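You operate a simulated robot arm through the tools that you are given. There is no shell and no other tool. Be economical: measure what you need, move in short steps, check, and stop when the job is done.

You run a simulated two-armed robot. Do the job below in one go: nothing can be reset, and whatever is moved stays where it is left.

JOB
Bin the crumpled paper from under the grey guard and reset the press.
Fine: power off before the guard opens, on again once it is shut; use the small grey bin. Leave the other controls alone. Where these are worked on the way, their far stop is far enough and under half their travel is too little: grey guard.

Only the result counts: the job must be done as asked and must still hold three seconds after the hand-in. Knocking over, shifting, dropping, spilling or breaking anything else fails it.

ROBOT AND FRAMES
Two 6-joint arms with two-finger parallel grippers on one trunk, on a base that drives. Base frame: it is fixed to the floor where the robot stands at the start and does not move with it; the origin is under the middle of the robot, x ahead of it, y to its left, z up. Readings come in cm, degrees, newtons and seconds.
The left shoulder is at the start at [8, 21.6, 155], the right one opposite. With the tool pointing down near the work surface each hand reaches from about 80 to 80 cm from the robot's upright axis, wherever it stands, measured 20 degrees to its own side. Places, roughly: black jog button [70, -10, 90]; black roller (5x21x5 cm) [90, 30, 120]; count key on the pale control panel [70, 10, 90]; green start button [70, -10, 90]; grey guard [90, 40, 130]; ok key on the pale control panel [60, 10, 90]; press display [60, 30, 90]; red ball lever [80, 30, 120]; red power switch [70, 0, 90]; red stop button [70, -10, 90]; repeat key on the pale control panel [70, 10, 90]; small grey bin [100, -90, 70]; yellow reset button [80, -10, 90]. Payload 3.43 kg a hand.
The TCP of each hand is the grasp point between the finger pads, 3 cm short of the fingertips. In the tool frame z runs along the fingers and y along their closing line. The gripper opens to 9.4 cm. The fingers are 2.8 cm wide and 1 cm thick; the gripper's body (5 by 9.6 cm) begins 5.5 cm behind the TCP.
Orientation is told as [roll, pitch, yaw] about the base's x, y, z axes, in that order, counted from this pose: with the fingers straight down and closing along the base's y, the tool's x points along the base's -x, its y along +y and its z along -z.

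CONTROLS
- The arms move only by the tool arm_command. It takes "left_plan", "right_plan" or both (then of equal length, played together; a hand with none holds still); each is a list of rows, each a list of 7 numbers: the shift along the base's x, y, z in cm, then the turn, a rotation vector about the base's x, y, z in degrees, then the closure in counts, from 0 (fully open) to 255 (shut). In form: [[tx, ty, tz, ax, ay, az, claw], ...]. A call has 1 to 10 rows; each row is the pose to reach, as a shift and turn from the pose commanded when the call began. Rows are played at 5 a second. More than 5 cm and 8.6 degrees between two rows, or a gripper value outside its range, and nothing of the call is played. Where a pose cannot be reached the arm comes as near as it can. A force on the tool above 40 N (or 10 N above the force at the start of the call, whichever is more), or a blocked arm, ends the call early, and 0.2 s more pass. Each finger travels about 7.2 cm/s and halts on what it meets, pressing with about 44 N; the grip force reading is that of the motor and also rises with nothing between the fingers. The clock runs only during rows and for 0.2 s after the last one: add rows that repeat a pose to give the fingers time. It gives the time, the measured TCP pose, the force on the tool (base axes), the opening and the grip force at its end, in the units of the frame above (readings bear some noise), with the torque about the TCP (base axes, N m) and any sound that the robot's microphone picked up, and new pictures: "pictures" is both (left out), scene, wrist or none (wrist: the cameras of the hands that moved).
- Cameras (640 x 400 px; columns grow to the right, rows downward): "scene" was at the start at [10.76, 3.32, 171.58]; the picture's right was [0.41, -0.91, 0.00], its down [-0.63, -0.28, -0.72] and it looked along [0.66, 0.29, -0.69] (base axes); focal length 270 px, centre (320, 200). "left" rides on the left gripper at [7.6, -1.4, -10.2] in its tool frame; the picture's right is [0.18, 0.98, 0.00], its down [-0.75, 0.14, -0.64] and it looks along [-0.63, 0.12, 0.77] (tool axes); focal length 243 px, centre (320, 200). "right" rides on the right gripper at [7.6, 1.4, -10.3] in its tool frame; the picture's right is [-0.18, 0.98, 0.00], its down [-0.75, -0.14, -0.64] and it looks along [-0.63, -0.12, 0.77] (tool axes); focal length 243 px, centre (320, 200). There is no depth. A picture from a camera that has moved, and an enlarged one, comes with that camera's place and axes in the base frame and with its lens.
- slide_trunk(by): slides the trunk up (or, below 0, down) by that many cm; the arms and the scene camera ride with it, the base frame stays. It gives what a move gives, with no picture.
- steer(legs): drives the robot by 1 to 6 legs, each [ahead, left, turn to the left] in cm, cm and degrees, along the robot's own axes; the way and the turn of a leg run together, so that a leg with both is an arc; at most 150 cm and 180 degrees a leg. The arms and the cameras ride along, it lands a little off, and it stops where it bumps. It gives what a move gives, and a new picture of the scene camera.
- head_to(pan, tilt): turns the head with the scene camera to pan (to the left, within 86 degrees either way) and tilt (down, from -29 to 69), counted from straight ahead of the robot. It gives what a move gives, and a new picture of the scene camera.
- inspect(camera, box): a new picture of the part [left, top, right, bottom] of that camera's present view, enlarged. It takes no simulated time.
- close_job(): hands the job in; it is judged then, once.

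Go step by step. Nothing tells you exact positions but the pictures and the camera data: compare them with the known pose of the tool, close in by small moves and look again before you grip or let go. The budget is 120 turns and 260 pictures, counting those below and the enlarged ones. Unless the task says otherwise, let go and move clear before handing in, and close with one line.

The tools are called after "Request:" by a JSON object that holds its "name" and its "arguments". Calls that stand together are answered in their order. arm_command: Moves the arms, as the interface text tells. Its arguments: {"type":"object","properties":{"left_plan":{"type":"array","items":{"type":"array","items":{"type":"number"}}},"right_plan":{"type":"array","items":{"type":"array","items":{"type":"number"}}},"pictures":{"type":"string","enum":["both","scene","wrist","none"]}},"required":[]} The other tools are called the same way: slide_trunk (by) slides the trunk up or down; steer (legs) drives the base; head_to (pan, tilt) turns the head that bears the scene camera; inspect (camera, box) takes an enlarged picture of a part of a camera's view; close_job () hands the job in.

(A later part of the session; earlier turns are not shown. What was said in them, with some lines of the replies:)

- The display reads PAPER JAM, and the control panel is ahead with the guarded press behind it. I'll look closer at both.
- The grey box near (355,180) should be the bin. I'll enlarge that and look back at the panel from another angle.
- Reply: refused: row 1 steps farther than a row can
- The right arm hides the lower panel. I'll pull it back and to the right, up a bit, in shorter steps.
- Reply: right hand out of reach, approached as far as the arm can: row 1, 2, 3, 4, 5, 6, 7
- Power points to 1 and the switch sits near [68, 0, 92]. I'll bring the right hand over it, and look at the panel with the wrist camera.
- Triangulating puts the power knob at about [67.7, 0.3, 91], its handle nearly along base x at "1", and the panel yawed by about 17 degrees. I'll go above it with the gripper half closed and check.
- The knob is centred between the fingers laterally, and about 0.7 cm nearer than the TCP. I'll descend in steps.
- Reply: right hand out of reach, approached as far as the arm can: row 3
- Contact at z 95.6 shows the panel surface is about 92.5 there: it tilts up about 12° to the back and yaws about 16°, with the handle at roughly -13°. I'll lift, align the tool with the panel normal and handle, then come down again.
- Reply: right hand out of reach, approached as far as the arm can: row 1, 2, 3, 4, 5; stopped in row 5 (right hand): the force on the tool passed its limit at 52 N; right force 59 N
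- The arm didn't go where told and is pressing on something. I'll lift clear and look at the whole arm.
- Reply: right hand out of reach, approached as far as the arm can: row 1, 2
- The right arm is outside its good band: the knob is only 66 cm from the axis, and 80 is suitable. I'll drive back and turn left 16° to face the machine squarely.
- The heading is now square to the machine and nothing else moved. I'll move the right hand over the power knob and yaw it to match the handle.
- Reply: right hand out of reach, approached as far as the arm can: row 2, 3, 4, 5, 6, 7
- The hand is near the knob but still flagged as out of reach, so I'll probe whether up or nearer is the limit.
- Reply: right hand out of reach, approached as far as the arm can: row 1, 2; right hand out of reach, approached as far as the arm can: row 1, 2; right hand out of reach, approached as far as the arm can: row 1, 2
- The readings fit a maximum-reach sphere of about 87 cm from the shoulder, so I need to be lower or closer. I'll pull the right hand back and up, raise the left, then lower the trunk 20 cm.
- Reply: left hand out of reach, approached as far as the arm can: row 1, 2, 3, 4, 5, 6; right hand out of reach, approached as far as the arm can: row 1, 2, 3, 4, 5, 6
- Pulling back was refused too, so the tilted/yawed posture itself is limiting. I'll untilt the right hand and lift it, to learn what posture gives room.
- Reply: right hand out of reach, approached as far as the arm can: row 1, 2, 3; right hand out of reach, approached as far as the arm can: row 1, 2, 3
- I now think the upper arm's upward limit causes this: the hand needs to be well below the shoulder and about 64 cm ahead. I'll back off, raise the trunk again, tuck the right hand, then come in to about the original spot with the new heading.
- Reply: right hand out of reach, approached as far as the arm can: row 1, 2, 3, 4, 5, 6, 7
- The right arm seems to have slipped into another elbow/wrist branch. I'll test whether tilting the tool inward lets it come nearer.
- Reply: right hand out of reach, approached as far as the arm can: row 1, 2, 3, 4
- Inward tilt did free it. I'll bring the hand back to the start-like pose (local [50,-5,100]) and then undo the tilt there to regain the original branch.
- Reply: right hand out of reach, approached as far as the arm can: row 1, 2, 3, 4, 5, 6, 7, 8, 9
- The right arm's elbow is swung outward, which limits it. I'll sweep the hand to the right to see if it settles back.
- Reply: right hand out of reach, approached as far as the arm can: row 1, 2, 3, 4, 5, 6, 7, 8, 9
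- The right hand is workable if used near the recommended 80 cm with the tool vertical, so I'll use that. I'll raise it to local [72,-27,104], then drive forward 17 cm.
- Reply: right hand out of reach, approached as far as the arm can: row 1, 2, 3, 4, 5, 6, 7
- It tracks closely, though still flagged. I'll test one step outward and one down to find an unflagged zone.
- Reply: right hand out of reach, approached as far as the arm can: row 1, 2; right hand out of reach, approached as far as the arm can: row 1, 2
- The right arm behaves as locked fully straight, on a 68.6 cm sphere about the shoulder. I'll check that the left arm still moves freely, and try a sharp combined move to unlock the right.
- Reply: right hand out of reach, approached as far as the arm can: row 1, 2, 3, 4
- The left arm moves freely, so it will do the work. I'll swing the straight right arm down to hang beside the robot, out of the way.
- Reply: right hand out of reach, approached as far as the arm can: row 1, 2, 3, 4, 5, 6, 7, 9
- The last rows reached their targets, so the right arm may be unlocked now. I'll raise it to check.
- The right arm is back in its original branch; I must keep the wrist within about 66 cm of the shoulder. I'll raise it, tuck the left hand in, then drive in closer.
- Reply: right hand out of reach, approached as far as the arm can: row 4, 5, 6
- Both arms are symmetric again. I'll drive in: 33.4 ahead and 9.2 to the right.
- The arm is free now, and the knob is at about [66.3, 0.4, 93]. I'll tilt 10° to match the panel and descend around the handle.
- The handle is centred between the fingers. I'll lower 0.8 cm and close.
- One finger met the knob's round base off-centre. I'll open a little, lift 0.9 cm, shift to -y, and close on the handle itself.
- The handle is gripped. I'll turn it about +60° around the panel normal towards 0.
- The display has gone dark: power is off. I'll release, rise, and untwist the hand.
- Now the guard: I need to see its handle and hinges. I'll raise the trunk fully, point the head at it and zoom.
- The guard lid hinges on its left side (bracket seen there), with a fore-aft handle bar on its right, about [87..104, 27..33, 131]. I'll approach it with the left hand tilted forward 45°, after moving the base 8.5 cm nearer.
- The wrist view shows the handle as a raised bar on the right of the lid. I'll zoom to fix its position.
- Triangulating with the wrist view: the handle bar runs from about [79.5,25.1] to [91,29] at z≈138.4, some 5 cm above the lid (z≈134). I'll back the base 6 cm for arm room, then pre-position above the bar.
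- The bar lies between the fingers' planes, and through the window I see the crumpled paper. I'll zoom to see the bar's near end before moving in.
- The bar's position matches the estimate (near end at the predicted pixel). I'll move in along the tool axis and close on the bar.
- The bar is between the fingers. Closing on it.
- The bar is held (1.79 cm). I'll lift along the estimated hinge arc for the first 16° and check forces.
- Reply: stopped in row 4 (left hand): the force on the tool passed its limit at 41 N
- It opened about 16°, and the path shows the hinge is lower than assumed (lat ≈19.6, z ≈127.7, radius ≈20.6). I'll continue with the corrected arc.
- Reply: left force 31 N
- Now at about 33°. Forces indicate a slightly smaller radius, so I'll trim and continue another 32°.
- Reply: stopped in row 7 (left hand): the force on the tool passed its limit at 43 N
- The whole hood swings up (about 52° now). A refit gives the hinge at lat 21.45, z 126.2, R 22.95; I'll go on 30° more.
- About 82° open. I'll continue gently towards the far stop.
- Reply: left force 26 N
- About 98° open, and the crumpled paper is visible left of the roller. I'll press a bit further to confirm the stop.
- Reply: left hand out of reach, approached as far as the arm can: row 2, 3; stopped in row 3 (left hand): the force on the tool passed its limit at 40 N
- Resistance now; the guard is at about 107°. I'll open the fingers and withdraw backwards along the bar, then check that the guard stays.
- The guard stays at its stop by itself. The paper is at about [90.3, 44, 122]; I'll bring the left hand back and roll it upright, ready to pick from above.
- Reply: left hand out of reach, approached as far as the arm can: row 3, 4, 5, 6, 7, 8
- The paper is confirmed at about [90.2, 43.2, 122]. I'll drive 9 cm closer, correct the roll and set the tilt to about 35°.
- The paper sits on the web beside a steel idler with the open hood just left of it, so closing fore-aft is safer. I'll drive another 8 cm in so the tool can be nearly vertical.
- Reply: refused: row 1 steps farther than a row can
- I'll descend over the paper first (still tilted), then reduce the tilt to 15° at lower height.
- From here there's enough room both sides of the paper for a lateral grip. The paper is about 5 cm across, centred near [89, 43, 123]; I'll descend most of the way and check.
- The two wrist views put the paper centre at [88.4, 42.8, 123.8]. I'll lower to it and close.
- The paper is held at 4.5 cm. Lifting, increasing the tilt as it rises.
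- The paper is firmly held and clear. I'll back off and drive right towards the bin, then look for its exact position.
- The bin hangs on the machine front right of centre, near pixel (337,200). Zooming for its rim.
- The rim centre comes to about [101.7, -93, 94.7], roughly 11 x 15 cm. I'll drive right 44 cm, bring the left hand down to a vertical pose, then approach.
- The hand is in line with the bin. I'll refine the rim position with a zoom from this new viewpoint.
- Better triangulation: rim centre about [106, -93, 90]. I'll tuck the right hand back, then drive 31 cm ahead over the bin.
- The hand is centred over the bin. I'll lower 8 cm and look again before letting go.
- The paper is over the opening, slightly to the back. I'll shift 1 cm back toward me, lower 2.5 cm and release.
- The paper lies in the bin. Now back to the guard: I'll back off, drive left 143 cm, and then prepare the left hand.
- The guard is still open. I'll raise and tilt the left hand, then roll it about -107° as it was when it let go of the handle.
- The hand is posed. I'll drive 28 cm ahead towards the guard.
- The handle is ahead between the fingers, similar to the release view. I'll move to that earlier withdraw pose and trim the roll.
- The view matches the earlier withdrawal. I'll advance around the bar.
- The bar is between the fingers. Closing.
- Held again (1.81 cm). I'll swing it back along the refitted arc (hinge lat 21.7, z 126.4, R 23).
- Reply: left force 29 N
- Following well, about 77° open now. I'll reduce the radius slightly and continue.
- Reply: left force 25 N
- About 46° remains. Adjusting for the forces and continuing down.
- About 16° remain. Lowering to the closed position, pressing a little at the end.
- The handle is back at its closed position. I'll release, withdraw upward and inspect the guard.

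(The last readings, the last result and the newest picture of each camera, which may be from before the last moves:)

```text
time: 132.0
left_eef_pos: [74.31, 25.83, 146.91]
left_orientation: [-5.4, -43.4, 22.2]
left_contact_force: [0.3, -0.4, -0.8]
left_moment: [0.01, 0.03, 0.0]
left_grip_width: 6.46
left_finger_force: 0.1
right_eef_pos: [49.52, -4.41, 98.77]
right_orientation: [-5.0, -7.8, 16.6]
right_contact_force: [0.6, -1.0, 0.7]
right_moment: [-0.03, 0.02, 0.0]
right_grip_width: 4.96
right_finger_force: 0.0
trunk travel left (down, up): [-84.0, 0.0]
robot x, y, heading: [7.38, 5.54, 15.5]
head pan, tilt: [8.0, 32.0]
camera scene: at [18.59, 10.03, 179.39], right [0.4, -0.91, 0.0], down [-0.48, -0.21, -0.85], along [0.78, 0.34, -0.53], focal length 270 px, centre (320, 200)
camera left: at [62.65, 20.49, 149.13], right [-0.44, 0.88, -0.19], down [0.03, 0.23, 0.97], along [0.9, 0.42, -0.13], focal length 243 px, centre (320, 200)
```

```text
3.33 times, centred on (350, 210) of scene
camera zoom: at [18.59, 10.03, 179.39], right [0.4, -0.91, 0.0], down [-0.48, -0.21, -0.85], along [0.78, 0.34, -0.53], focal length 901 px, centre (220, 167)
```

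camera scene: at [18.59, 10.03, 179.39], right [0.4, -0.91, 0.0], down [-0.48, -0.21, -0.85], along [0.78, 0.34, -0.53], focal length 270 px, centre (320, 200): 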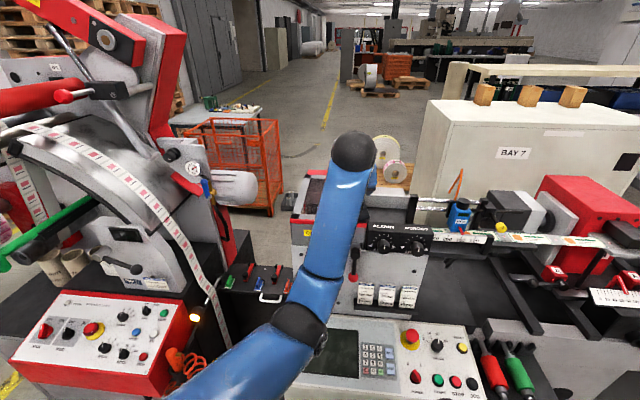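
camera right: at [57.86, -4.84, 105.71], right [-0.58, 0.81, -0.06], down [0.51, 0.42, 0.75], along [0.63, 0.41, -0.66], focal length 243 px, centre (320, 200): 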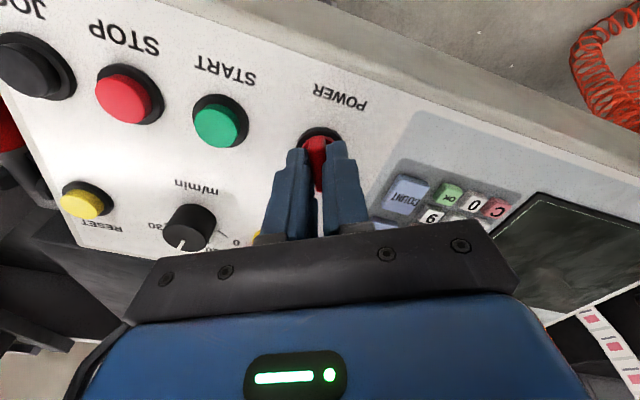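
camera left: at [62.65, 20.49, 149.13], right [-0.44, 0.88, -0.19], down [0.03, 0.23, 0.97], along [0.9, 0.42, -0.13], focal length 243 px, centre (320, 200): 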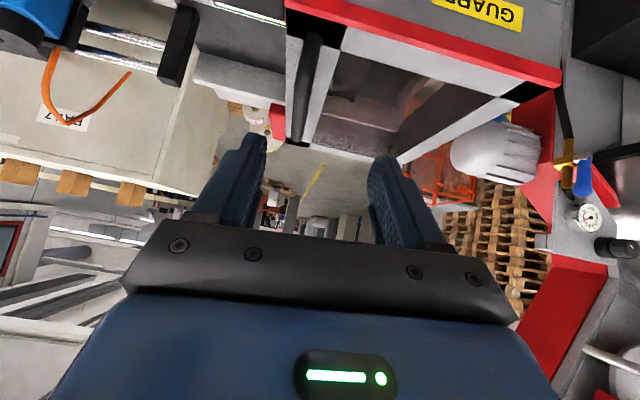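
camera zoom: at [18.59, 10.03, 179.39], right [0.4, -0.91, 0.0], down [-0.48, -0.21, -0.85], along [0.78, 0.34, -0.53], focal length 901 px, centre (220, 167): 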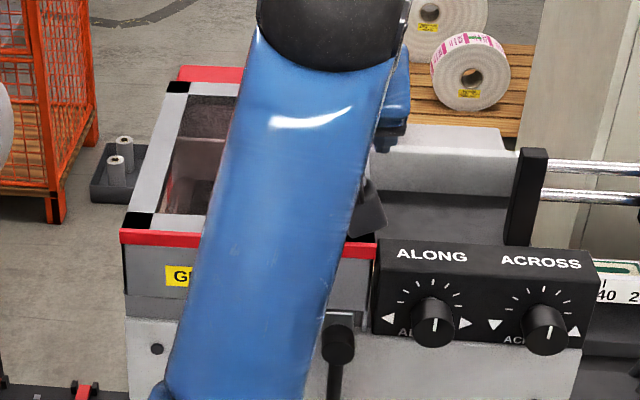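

The guard is shut. Next I'll bring the left hand back to its rest pose, lower the trunk 6 cm, and set the base where the power switch was easy to reach.

Request:
{"name": "arm_command", "arguments": {"left_plan": [[-4, -0.5, 0, 0, 0, 0, 80], [-7.5, 0, -2, -0.6, 2, 0, 80], [-10, 1, -5.5, -1.4, 5, 0, 80], [-12, 2, -9.5, -2.5, 9, 0, 80], [-14, 3, -13.5, -4, 14, -1, 80], [-16, 4, -17.5, -5.7, 20, -2, 80], [-18, 5, -21.5, -7.4, 26, -3, 80], [-20, 6, -25.5, -9.1, 32, -4, 80], [-21.5, 7, -29.5, -10.6, 38, -5, 80], [-23, 8, -33.5, -12, 43, -5, 80]], "pictures": "none"}}

Request:
{"name": "steer", "arguments": {"legs": [[-5, -3.2, 0]]}}

Request:
{"name": "slide_trunk", "arguments": {"by": -6}}

Request:
{"name": "inspect", "arguments": {"camera": "scene", "box": [250, 140, 490, 320]}}

```text
time: 134.2
left_eef_pos: [54.04, 33.88, 106.85]
left_orientation: [-2.6, 1.2, 15.7]
left_contact_force: [0.3, -0.1, -1.0]
left_moment: [0.03, -0.01, 0.02]
left_grip_width: 6.45
left_finger_force: 0.2
left hand out of reach, approached as far as the arm can: row 2, 3, 4, 5, 6, 7, 8, 9, 10
right_eef_pos: [49.6, -4.4, 98.77]
right_orientation: [-4.9, -7.8, 16.6]
right_contact_force: [0.1, 0.1, -1.6]
right_moment: [-0.05, 0.0, 0.0]
right_grip_width: 4.96
right_finger_force: 0.1
trunk travel left (down, up): [-84.0, 0.0]
robot x, y, heading: [7.45, 5.56, 15.9]
head pan, tilt: [8.0, 32.0]
```

```text
time: 135.1
left_eef_pos: [50.81, 30.31, 106.29]
left_orientation: [-2.9, 1.4, 15.9]
left_contact_force: [0.3, 1.5, -0.4]
left_moment: [-0.07, 0.04, 0.01]
left_grip_width: 6.43
left_finger_force: 0.0
right_eef_pos: [46.39, -8.04, 98.54]
right_orientation: [-5.3, -7.2, 16.7]
right_contact_force: [1.8, 0.5, -0.3]
right_moment: [-0.06, 0.05, 0.01]
right_grip_width: 4.98
right_finger_force: 0.1
trunk travel left (down, up): [-84.0, 0.0]
robot x, y, heading: [3.55, 1.03, 15.8]
head pan, tilt: [8.0, 32.0]
camera scene: at [16.02, 6.9, 179.25], right [0.4, -0.91, 0.0], down [-0.49, -0.22, -0.84], along [0.77, 0.34, -0.54], focal length 270 px, centre (320, 200)
```

scene: 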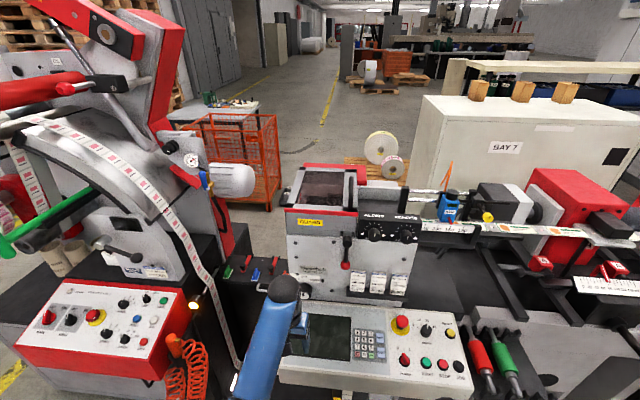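

```text
time: 136.1
left_eef_pos: [49.9, 29.42, 101.01]
left_orientation: [-2.6, 1.0, 15.9]
left_contact_force: [0.4, -0.9, -0.2]
left_moment: [0.03, 0.0, -0.01]
left_grip_width: 6.43
left_finger_force: 0.1
right_eef_pos: [45.57, -8.88, 92.93]
right_orientation: [-4.8, -7.8, 16.5]
right_contact_force: [-0.8, -0.2, -0.6]
right_moment: [0.03, -0.02, -0.03]
right_grip_width: 4.97
right_finger_force: 0.1
trunk travel left (down, up): [-78.0, 6.0]
robot x, y, heading: [3.26, 1.52, 15.8]
head pan, tilt: [8.0, 32.0]
```

```text
2.22 times, centred on (370, 230) of scene
camera zoom: at [14.6, 5.37, 173.42], right [0.4, -0.91, 0.0], down [-0.48, -0.21, -0.85], along [0.78, 0.34, -0.53], focal length 601 px, centre (209, 133)
```

zoom: 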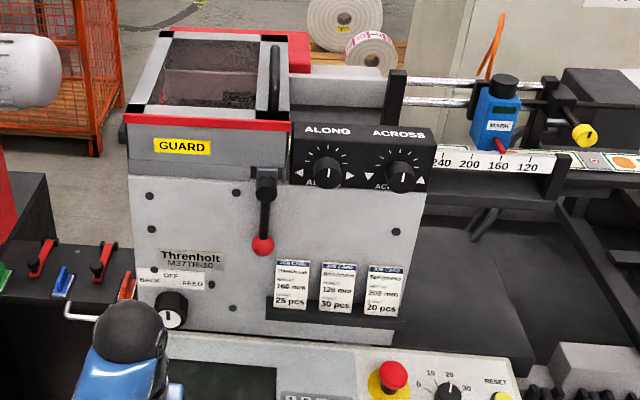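

The guard is flush and shut. Now I'll bring the right hand back over the power knob with the same orientation it had at "0".

Request:
{"name": "arm_command", "arguments": {"right_plan": [[2, 0.5, 4, 0, 0, 0, 120], [4, 1.1, 8, 0, 0, 0, 120], [8, 2.3, 8.7, 0, 0, 0, 120], [11.5, 4.5, 8.7, 0, 0, 8, 120], [14, 6.5, 8.7, 0, 0, 16, 120], [17, 7.8, 8.7, 0, 0, 24, 120], [19.5, 8.7, 8.2, 0, 0, 30, 120]], "pictures": "both"}}

Request:
{"name": "inspect", "arguments": {"camera": "right", "box": [220, 60, 420, 210]}}

```text
time: 137.7
left_eef_pos: [50.26, 29.64, 100.94]
left_orientation: [-2.6, 1.1, 15.9]
left_contact_force: [0.0, 1.1, 0.3]
left_moment: [0.02, 0.03, 0.03]
left_grip_width: 6.45
left_finger_force: 0.1
right_eef_pos: [65.4, 0.19, 100.79]
right_orientation: [-4.8, -7.6, 46.8]
right_contact_force: [0.0, -0.4, -0.5]
right_moment: [-0.02, 0.01, 0.0]
right_grip_width: 4.99
right_finger_force: 0.1
trunk travel left (down, up): [-78.0, 6.0]
robot x, y, heading: [3.58, 1.72, 15.7]
head pan, tilt: [8.0, 32.0]
camera scene: at [15.1, 5.72, 173.36], right [0.4, -0.91, 0.0], down [-0.49, -0.21, -0.85], along [0.77, 0.34, -0.53], focal length 270 px, centre (320, 200)
camera right: at [57.71, -4.78, 109.86], right [-0.58, 0.81, -0.06], down [0.52, 0.42, 0.75], along [0.63, 0.4, -0.66], focal length 243 px, centre (320, 200)
```

scene: 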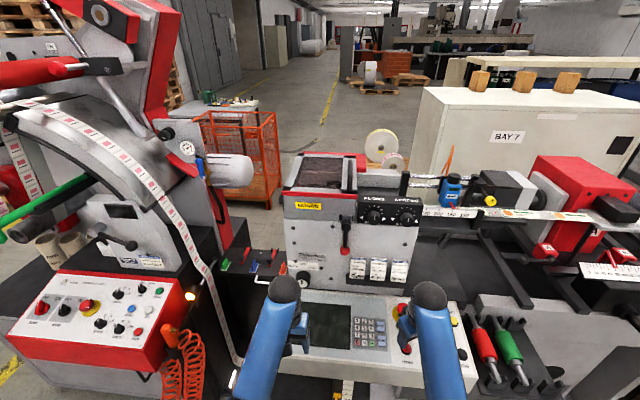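
right: 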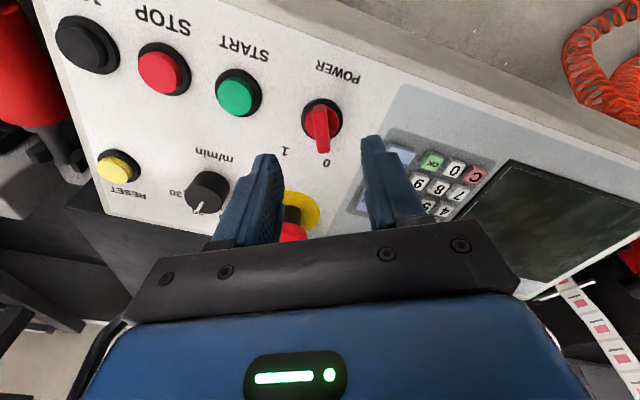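

```text
2.67 times, centred on (320, 135) of right
camera zoom: at [57.71, -4.78, 109.86], right [-0.58, 0.81, -0.06], down [0.52, 0.42, 0.75], along [0.63, 0.4, -0.66], focal length 647 px, centre (320, 373)
```

zoom: 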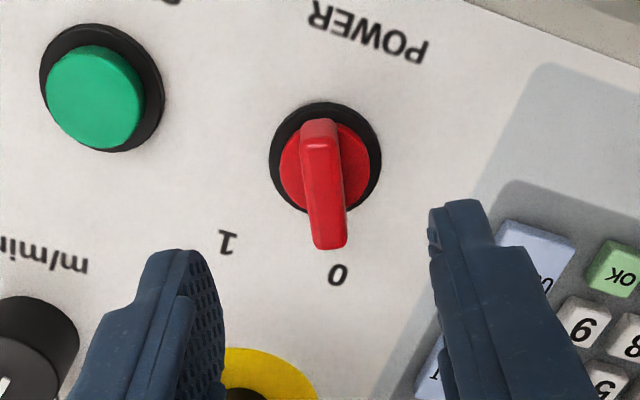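

The knob is at 0 and centred between the fingers. Descend and grip.

Request:
{"name": "arm_command", "arguments": {"right_plan": [[0.1, -0.1, -2, 0, 0, 0, 120], [0.15, -0.1, -4, 0, 0, 0, 120], [0.15, -0.1, -4, 0, 0, 0, 180], [0.15, -0.1, -4, 0, 0, 0, 240], [0.15, -0.1, -4, 0, 0, 0, 240], [0.15, -0.1, -4, 0, 0, 0, 240]], "pictures": "wrist"}}

```text
time: 139.1
left_eef_pos: [50.11, 29.66, 100.91]
left_orientation: [-2.6, 1.1, 15.9]
left_contact_force: [0.7, -0.1, -0.2]
left_moment: [0.01, 0.0, 0.0]
left_grip_width: 6.46
left_finger_force: 0.1
right_eef_pos: [65.37, -0.03, 96.84]
right_orientation: [-4.8, -7.7, 46.7]
right_contact_force: [0.5, 1.7, -4.3]
right_moment: [0.94, 0.09, -1.03]
right_grip_width: 1.08
right_finger_force: 44.1
trunk travel left (down, up): [-78.0, 6.0]
robot x, y, heading: [3.05, 1.07, 15.9]
head pan, tilt: [8.0, 32.0]
camera right: at [57.73, -4.91, 105.92], right [-0.58, 0.81, -0.06], down [0.52, 0.42, 0.75], along [0.63, 0.4, -0.66], focal length 243 px, centre (320, 200)
```

right: 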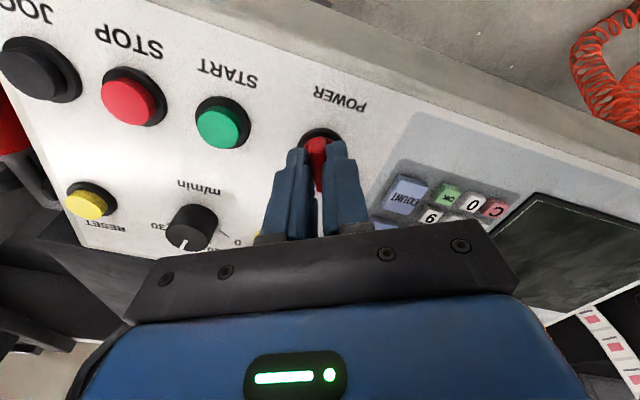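

Gripped. Turning back by -60° about the panel normal.

Request:
{"name": "arm_command", "arguments": {"right_plan": [[0, 0, 0, 1.3, 0.4, -7.5, 240], [0, 0, 0, 2.6, 0.8, -15, 240], [0, 0, 0, 3.9, 1.2, -22.5, 240], [0, 0, 0, 5.2, 1.6, -30, 240], [0, 0, 0, 6.5, 2, -37.5, 240], [0, 0, 0, 7.8, 2.4, -45, 240], [0, 0, 0, 9.1, 2.8, -52.5, 240], [0, 0, 0, 10.4, 3.2, -60, 240]], "pictures": "both"}}

```text
time: 140.9
left_eef_pos: [50.15, 29.72, 100.81]
left_orientation: [-2.6, 1.1, 15.9]
left_contact_force: [-0.4, -0.1, 0.7]
left_moment: [0.01, -0.03, 0.03]
left_grip_width: 6.48
left_finger_force: 0.1
right_eef_pos: [65.39, 0.13, 97.01]
right_orientation: [5.5, -7.4, -14.8]
right_contact_force: [-9.4, 11.6, -12.4]
right_moment: [-0.51, -0.01, 1.37]
right_grip_width: 1.27
right_finger_force: 45.0
trunk travel left (down, up): [-78.0, 6.0]
robot x, y, heading: [3.22, 1.22, 15.8]
head pan, tilt: [8.0, 32.0]
camera scene: at [14.89, 5.95, 173.37], right [0.4, -0.91, 0.0], down [-0.48, -0.22, -0.85], along [0.78, 0.34, -0.53], focal length 270 px, centre (320, 200)
camera right: at [57.0, 2.89, 106.23], right [0.41, 0.9, 0.12], down [0.59, -0.37, 0.72], along [0.69, -0.23, -0.69], focal length 243 px, centre (320, 200)
```

scene: 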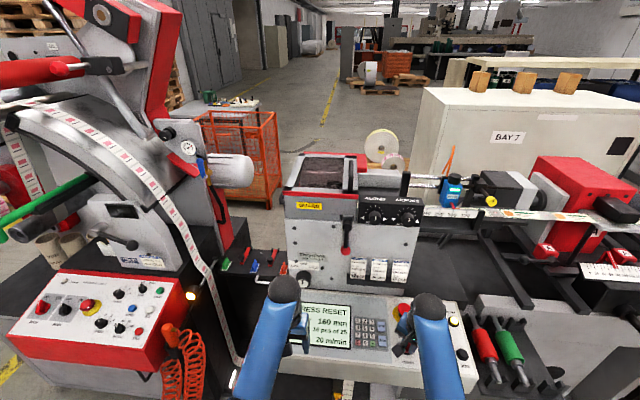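
right: 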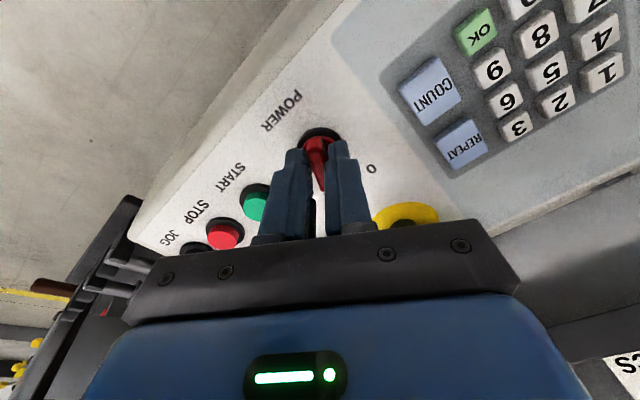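

The display now reads PRESS RESET. I'll release the knob, rise, and move the base 5 cm closer for the reset button.

Request:
{"name": "arm_command", "arguments": {"right_plan": [[0, 0, 0, 0, 0, 0, 180], [0, 0, 0, 0, 0, 0, 120], [0, 0, 0, 0, 0, 0, 120], [0, 0, 2.5, 0, 0, 0, 120], [0, 0, 5, 0, 0, 0, 120]], "pictures": "none"}}

Request:
{"name": "steer", "arguments": {"legs": [[5, 0, 0]]}}

Request:
{"name": "arm_command", "arguments": {"right_plan": [[0.5, -3, 1, 0, 0, 7.5, 190], [1.5, -6.5, 1, 0, 0, 15, 255], [3, -9.5, 1, 0, 0, 22.5, 255], [4.5, -12, 1, 0, 0, 30, 255]], "pictures": "both"}}

```text
time: 142.1
left_eef_pos: [50.12, 29.62, 100.9]
left_orientation: [-2.7, 1.1, 15.9]
left_contact_force: [1.1, -0.1, -0.8]
left_moment: [0.02, -0.01, 0.03]
left_grip_width: 6.47
left_finger_force: 0.2
right_eef_pos: [65.43, -0.17, 101.84]
right_orientation: [5.6, -7.4, -15.0]
right_contact_force: [0.3, 0.0, 0.0]
right_moment: [-0.01, 0.01, -0.02]
right_grip_width: 5.0
right_finger_force: 0.0
trunk travel left (down, up): [-78.0, 6.0]
robot x, y, heading: [3.32, 1.23, 15.8]
head pan, tilt: [8.0, 32.0]
```

```text
time: 143.1
left_eef_pos: [53.96, 30.74, 101.42]
left_orientation: [-2.6, 0.6, 15.9]
left_contact_force: [-1.3, -0.3, 0.3]
left_moment: [0.04, -0.07, 0.0]
left_grip_width: 6.46
left_finger_force: 0.0
right_eef_pos: [69.26, 1.04, 102.5]
right_orientation: [5.8, -8.0, -14.9]
right_contact_force: [-1.1, 0.5, 0.2]
right_moment: [0.06, -0.07, -0.01]
right_grip_width: 4.98
right_finger_force: 0.0
trunk travel left (down, up): [-78.0, 6.0]
robot x, y, heading: [8.37, 2.39, 15.8]
head pan, tilt: [8.0, 32.0]
camera scene: at [18.12, 6.58, 173.51], right [0.4, -0.91, 0.0], down [-0.48, -0.21, -0.85], along [0.78, 0.34, -0.52], focal length 270 px, centre (320, 200)
```

scene: 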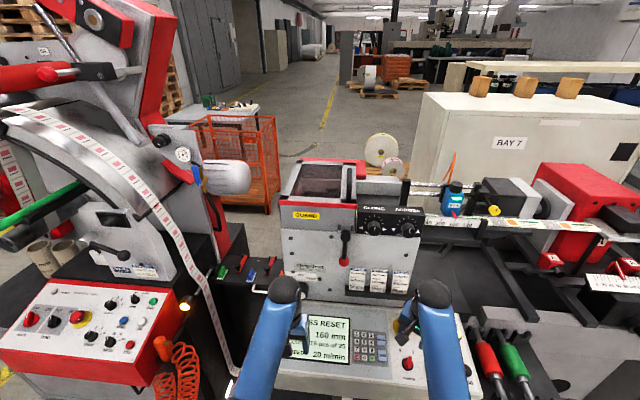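

```text
time: 144.1
left_eef_pos: [55.05, 30.87, 100.78]
left_orientation: [-2.4, 1.1, 15.9]
left_contact_force: [1.1, -0.1, 0.0]
left_moment: [0.03, 0.08, 0.01]
left_grip_width: 6.43
left_finger_force: 0.1
right_eef_pos: [74.83, -10.75, 102.81]
right_orientation: [5.5, -7.3, 15.3]
right_contact_force: [-1.2, 0.1, -0.7]
right_moment: [0.01, 0.01, 0.0]
right_grip_width: 0.0
right_finger_force: 33.0
trunk travel left (down, up): [-78.0, 6.0]
robot x, y, heading: [8.13, 2.71, 15.8]
head pan, tilt: [8.0, 32.0]
camera scene: at [20.03, 7.02, 173.34], right [0.4, -0.91, 0.0], down [-0.49, -0.21, -0.85], along [0.77, 0.34, -0.53], focal length 270 px, centre (320, 200)
camera right: at [66.3, -12.67, 112.11], right [-0.09, 0.99, 0.12], down [0.7, -0.02, 0.72], along [0.71, 0.15, -0.69], focal length 243 px, centre (320, 200)
```

scene: 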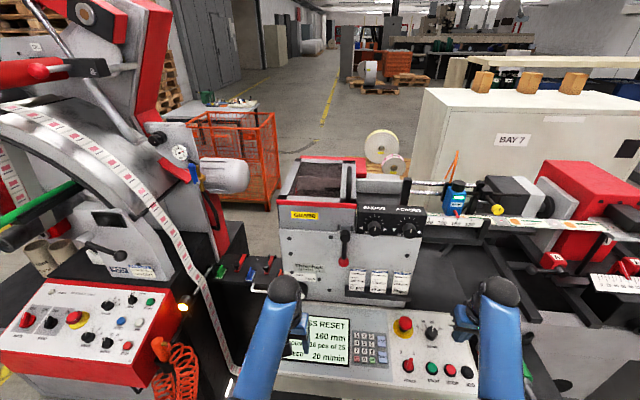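
right: 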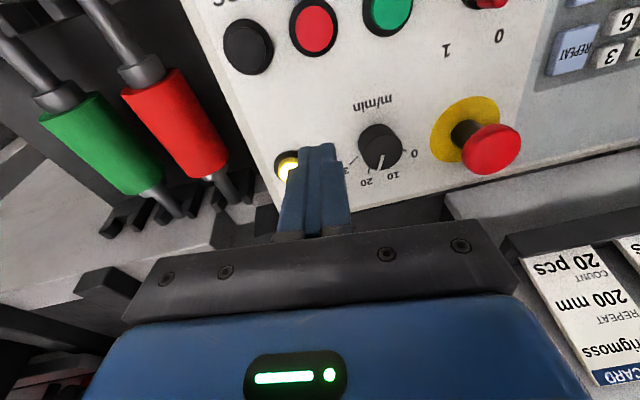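

RESET is at about [79, -12, 95], lit. I'll move the closed fingertips above it and check.

Request:
{"name": "arm_command", "arguments": {"right_plan": [[2, -0.8, 0, 0, 0, 0, 255], [3.7, -1.7, -1, 0, 0, 0, 255], [3.7, -1.7, -2, 0, 0, 0, 255]], "pictures": "wrist"}}

Request:
{"name": "inspect", "arguments": {"camera": "scene", "box": [380, 290, 520, 395]}}

```text
time: 144.8
left_eef_pos: [54.92, 30.9, 100.97]
left_orientation: [-2.7, 1.2, 15.9]
left_contact_force: [0.4, -0.4, -0.1]
left_moment: [0.02, 0.02, 0.0]
left_grip_width: 6.45
left_finger_force: 0.0
right_eef_pos: [78.28, -12.47, 100.95]
right_orientation: [5.7, -7.4, 15.1]
right_contact_force: [0.7, -0.1, -0.4]
right_moment: [0.02, -0.01, 0.0]
right_grip_width: 0.0
right_finger_force: 33.0
trunk travel left (down, up): [-78.0, 6.0]
robot x, y, heading: [8.28, 2.86, 15.9]
head pan, tilt: [8.0, 32.0]
camera right: at [69.76, -14.42, 110.24], right [-0.09, 0.99, 0.12], down [0.7, -0.02, 0.72], along [0.71, 0.15, -0.69], focal length 243 px, centre (320, 200)
```

right: 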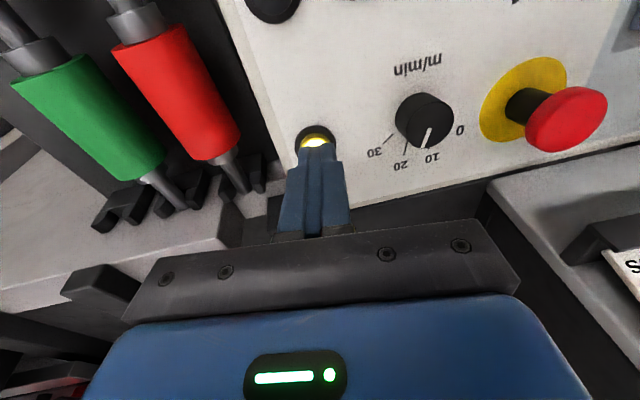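

```text
3.81 times, centred on (450, 342) of scene
camera zoom: at [19.63, 6.99, 173.38], right [0.4, -0.91, 0.0], down [-0.49, -0.21, -0.85], along [0.78, 0.34, -0.53], focal length 1030 px, centre (-175, -343)
```

zoom: 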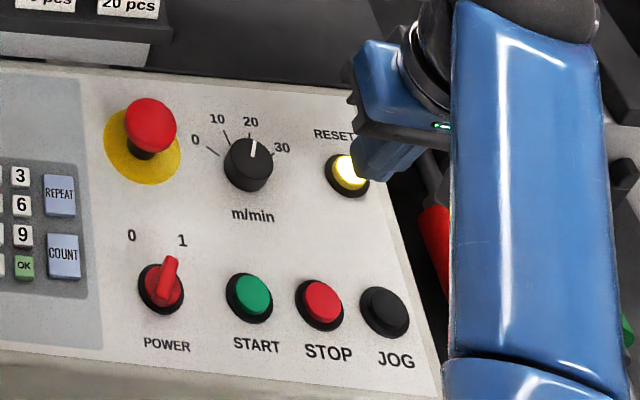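

The tip is just above the button. I'll press down in small steps.

Request:
{"name": "arm_command", "arguments": {"right_plan": [[0.4, 0, -1.5, 0, 0, 0, 255], [0.5, 0, -2.7, 0, 0, 0, 255], [0.55, 0, -3.2, 0, 0, 0, 255], [0.6, 0, -3.6, 0, 0, 0, 255]], "pictures": "wrist"}}

Request:
{"name": "inspect", "arguments": {"camera": "scene", "box": [280, 290, 480, 395]}}

```text
time: 145.8
left_eef_pos: [54.74, 30.85, 100.82]
left_orientation: [-2.5, 1.1, 15.9]
left_contact_force: [-0.5, 0.0, -0.2]
left_moment: [0.04, 0.01, 0.02]
left_grip_width: 6.47
left_finger_force: 0.0
right_eef_pos: [78.93, -12.54, 97.36]
right_orientation: [5.4, -7.6, 15.2]
right_contact_force: [0.2, -0.8, 4.7]
right_moment: [-0.02, -0.1, 0.03]
right_grip_width: 0.0
right_finger_force: 32.7
trunk travel left (down, up): [-78.0, 6.0]
robot x, y, heading: [8.34, 2.58, 16.1]
head pan, tilt: [8.0, 32.0]
heard: click
camera right: at [70.29, -14.37, 106.71], right [-0.09, 0.99, 0.12], down [0.69, -0.02, 0.72], along [0.71, 0.15, -0.68], focal length 243 px, centre (320, 200)
```

right: 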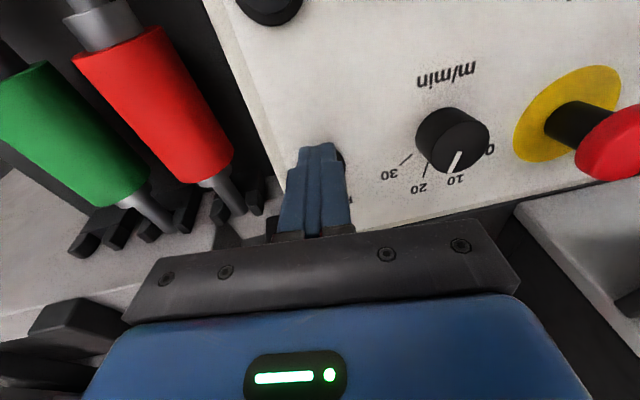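

```text
3.20 times, centred on (380, 342) of scene
camera zoom: at [19.53, 7.0, 173.4], right [0.4, -0.91, 0.0], down [-0.48, -0.21, -0.85], along [0.78, 0.34, -0.53], focal length 865 px, centre (128, -256)
```

zoom: 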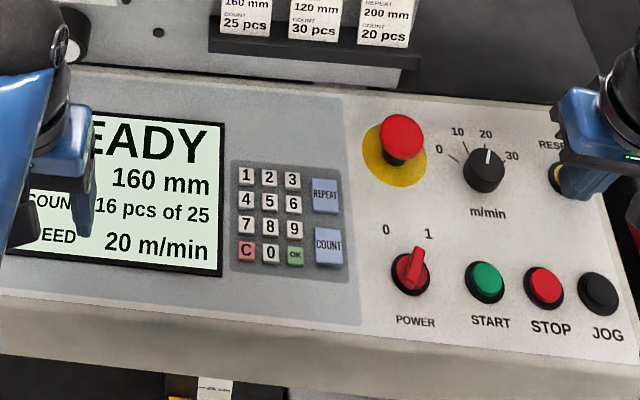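

A click was heard and the display reads READY. I'll lift the right hand clear and back off a bit.

Request:
{"name": "arm_command", "arguments": {"right_plan": [[-0.2, 0, 2, 0, 0, 0, 255], [-0.5, 0, 4.5, 0, 0, 0, 255], [-3, -1, 6, 0, 0, 0, 255], [-6, -2, 6, 0, 0, 0, 255]], "pictures": "none"}}

Request:
{"name": "steer", "arguments": {"legs": [[-25, 0, 0]]}}

Request:
{"name": "inspect", "arguments": {"camera": "scene", "box": [260, 150, 500, 350]}}

```text
time: 146.8
left_eef_pos: [54.52, 30.86, 100.95]
left_orientation: [-2.5, 1.1, 16.0]
left_contact_force: [0.2, 0.4, 0.5]
left_moment: [0.0, 0.02, 0.01]
left_grip_width: 6.47
left_finger_force: 0.0
right_eef_pos: [72.64, -14.5, 103.36]
right_orientation: [5.7, -7.6, 15.0]
right_contact_force: [0.0, -0.9, -0.1]
right_moment: [0.01, 0.01, -0.01]
right_grip_width: 0.0
right_finger_force: 33.5
trunk travel left (down, up): [-78.0, 6.0]
robot x, y, heading: [8.34, 2.75, 15.9]
head pan, tilt: [8.0, 32.0]
```

```text
time: 148.7
left_eef_pos: [30.86, 24.02, 100.67]
left_orientation: [-2.6, 1.3, 15.9]
left_contact_force: [-0.3, 0.1, -0.8]
left_moment: [-0.04, 0.02, 0.01]
left_grip_width: 6.45
left_finger_force: 0.1
right_eef_pos: [48.89, -21.33, 103.15]
right_orientation: [5.6, -7.2, 15.0]
right_contact_force: [-0.5, 0.0, -0.7]
right_moment: [0.03, -0.02, -0.02]
right_grip_width: 0.0
right_finger_force: 33.3
trunk travel left (down, up): [-78.0, 6.0]
robot x, y, heading: [-15.78, -4.36, 15.7]
head pan, tilt: [8.0, 32.0]
camera scene: at [-4.18, 0.23, 173.33], right [0.4, -0.91, 0.0], down [-0.49, -0.21, -0.85], along [0.77, 0.34, -0.53], focal length 270 px, centre (320, 200)
```

scene: 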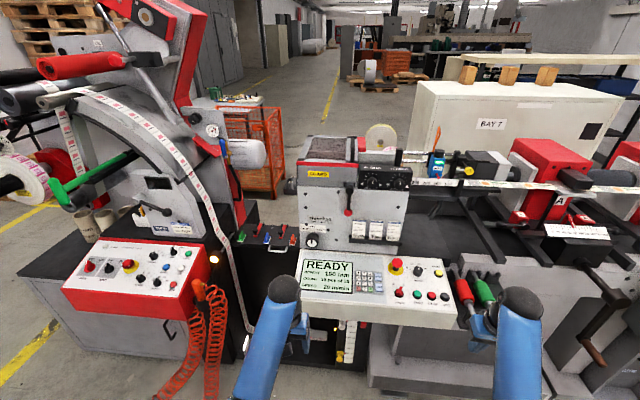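

```text
2.00 times, centred on (380, 250) of scene
camera zoom: at [-4.18, 0.23, 173.33], right [0.4, -0.91, 0.0], down [-0.49, -0.21, -0.85], along [0.77, 0.34, -0.53], focal length 541 px, centre (200, 100)
```

zoom: 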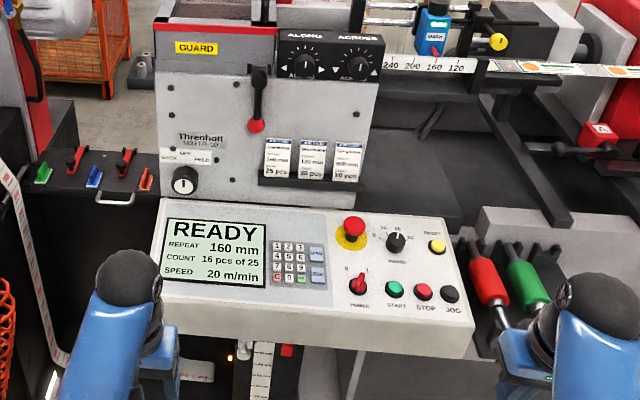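

The display reads READY, the guard is shut, power is on, the paper is in the small grey bin, and both hands are clear. I'm handing in.

Request:
{"name": "close_job", "arguments": {}}

```text
The job is handed in.
```

The crumpled paper is in the small grey bin and the press is reset: power is back on, the grey guard is shut, and the display reads READY.
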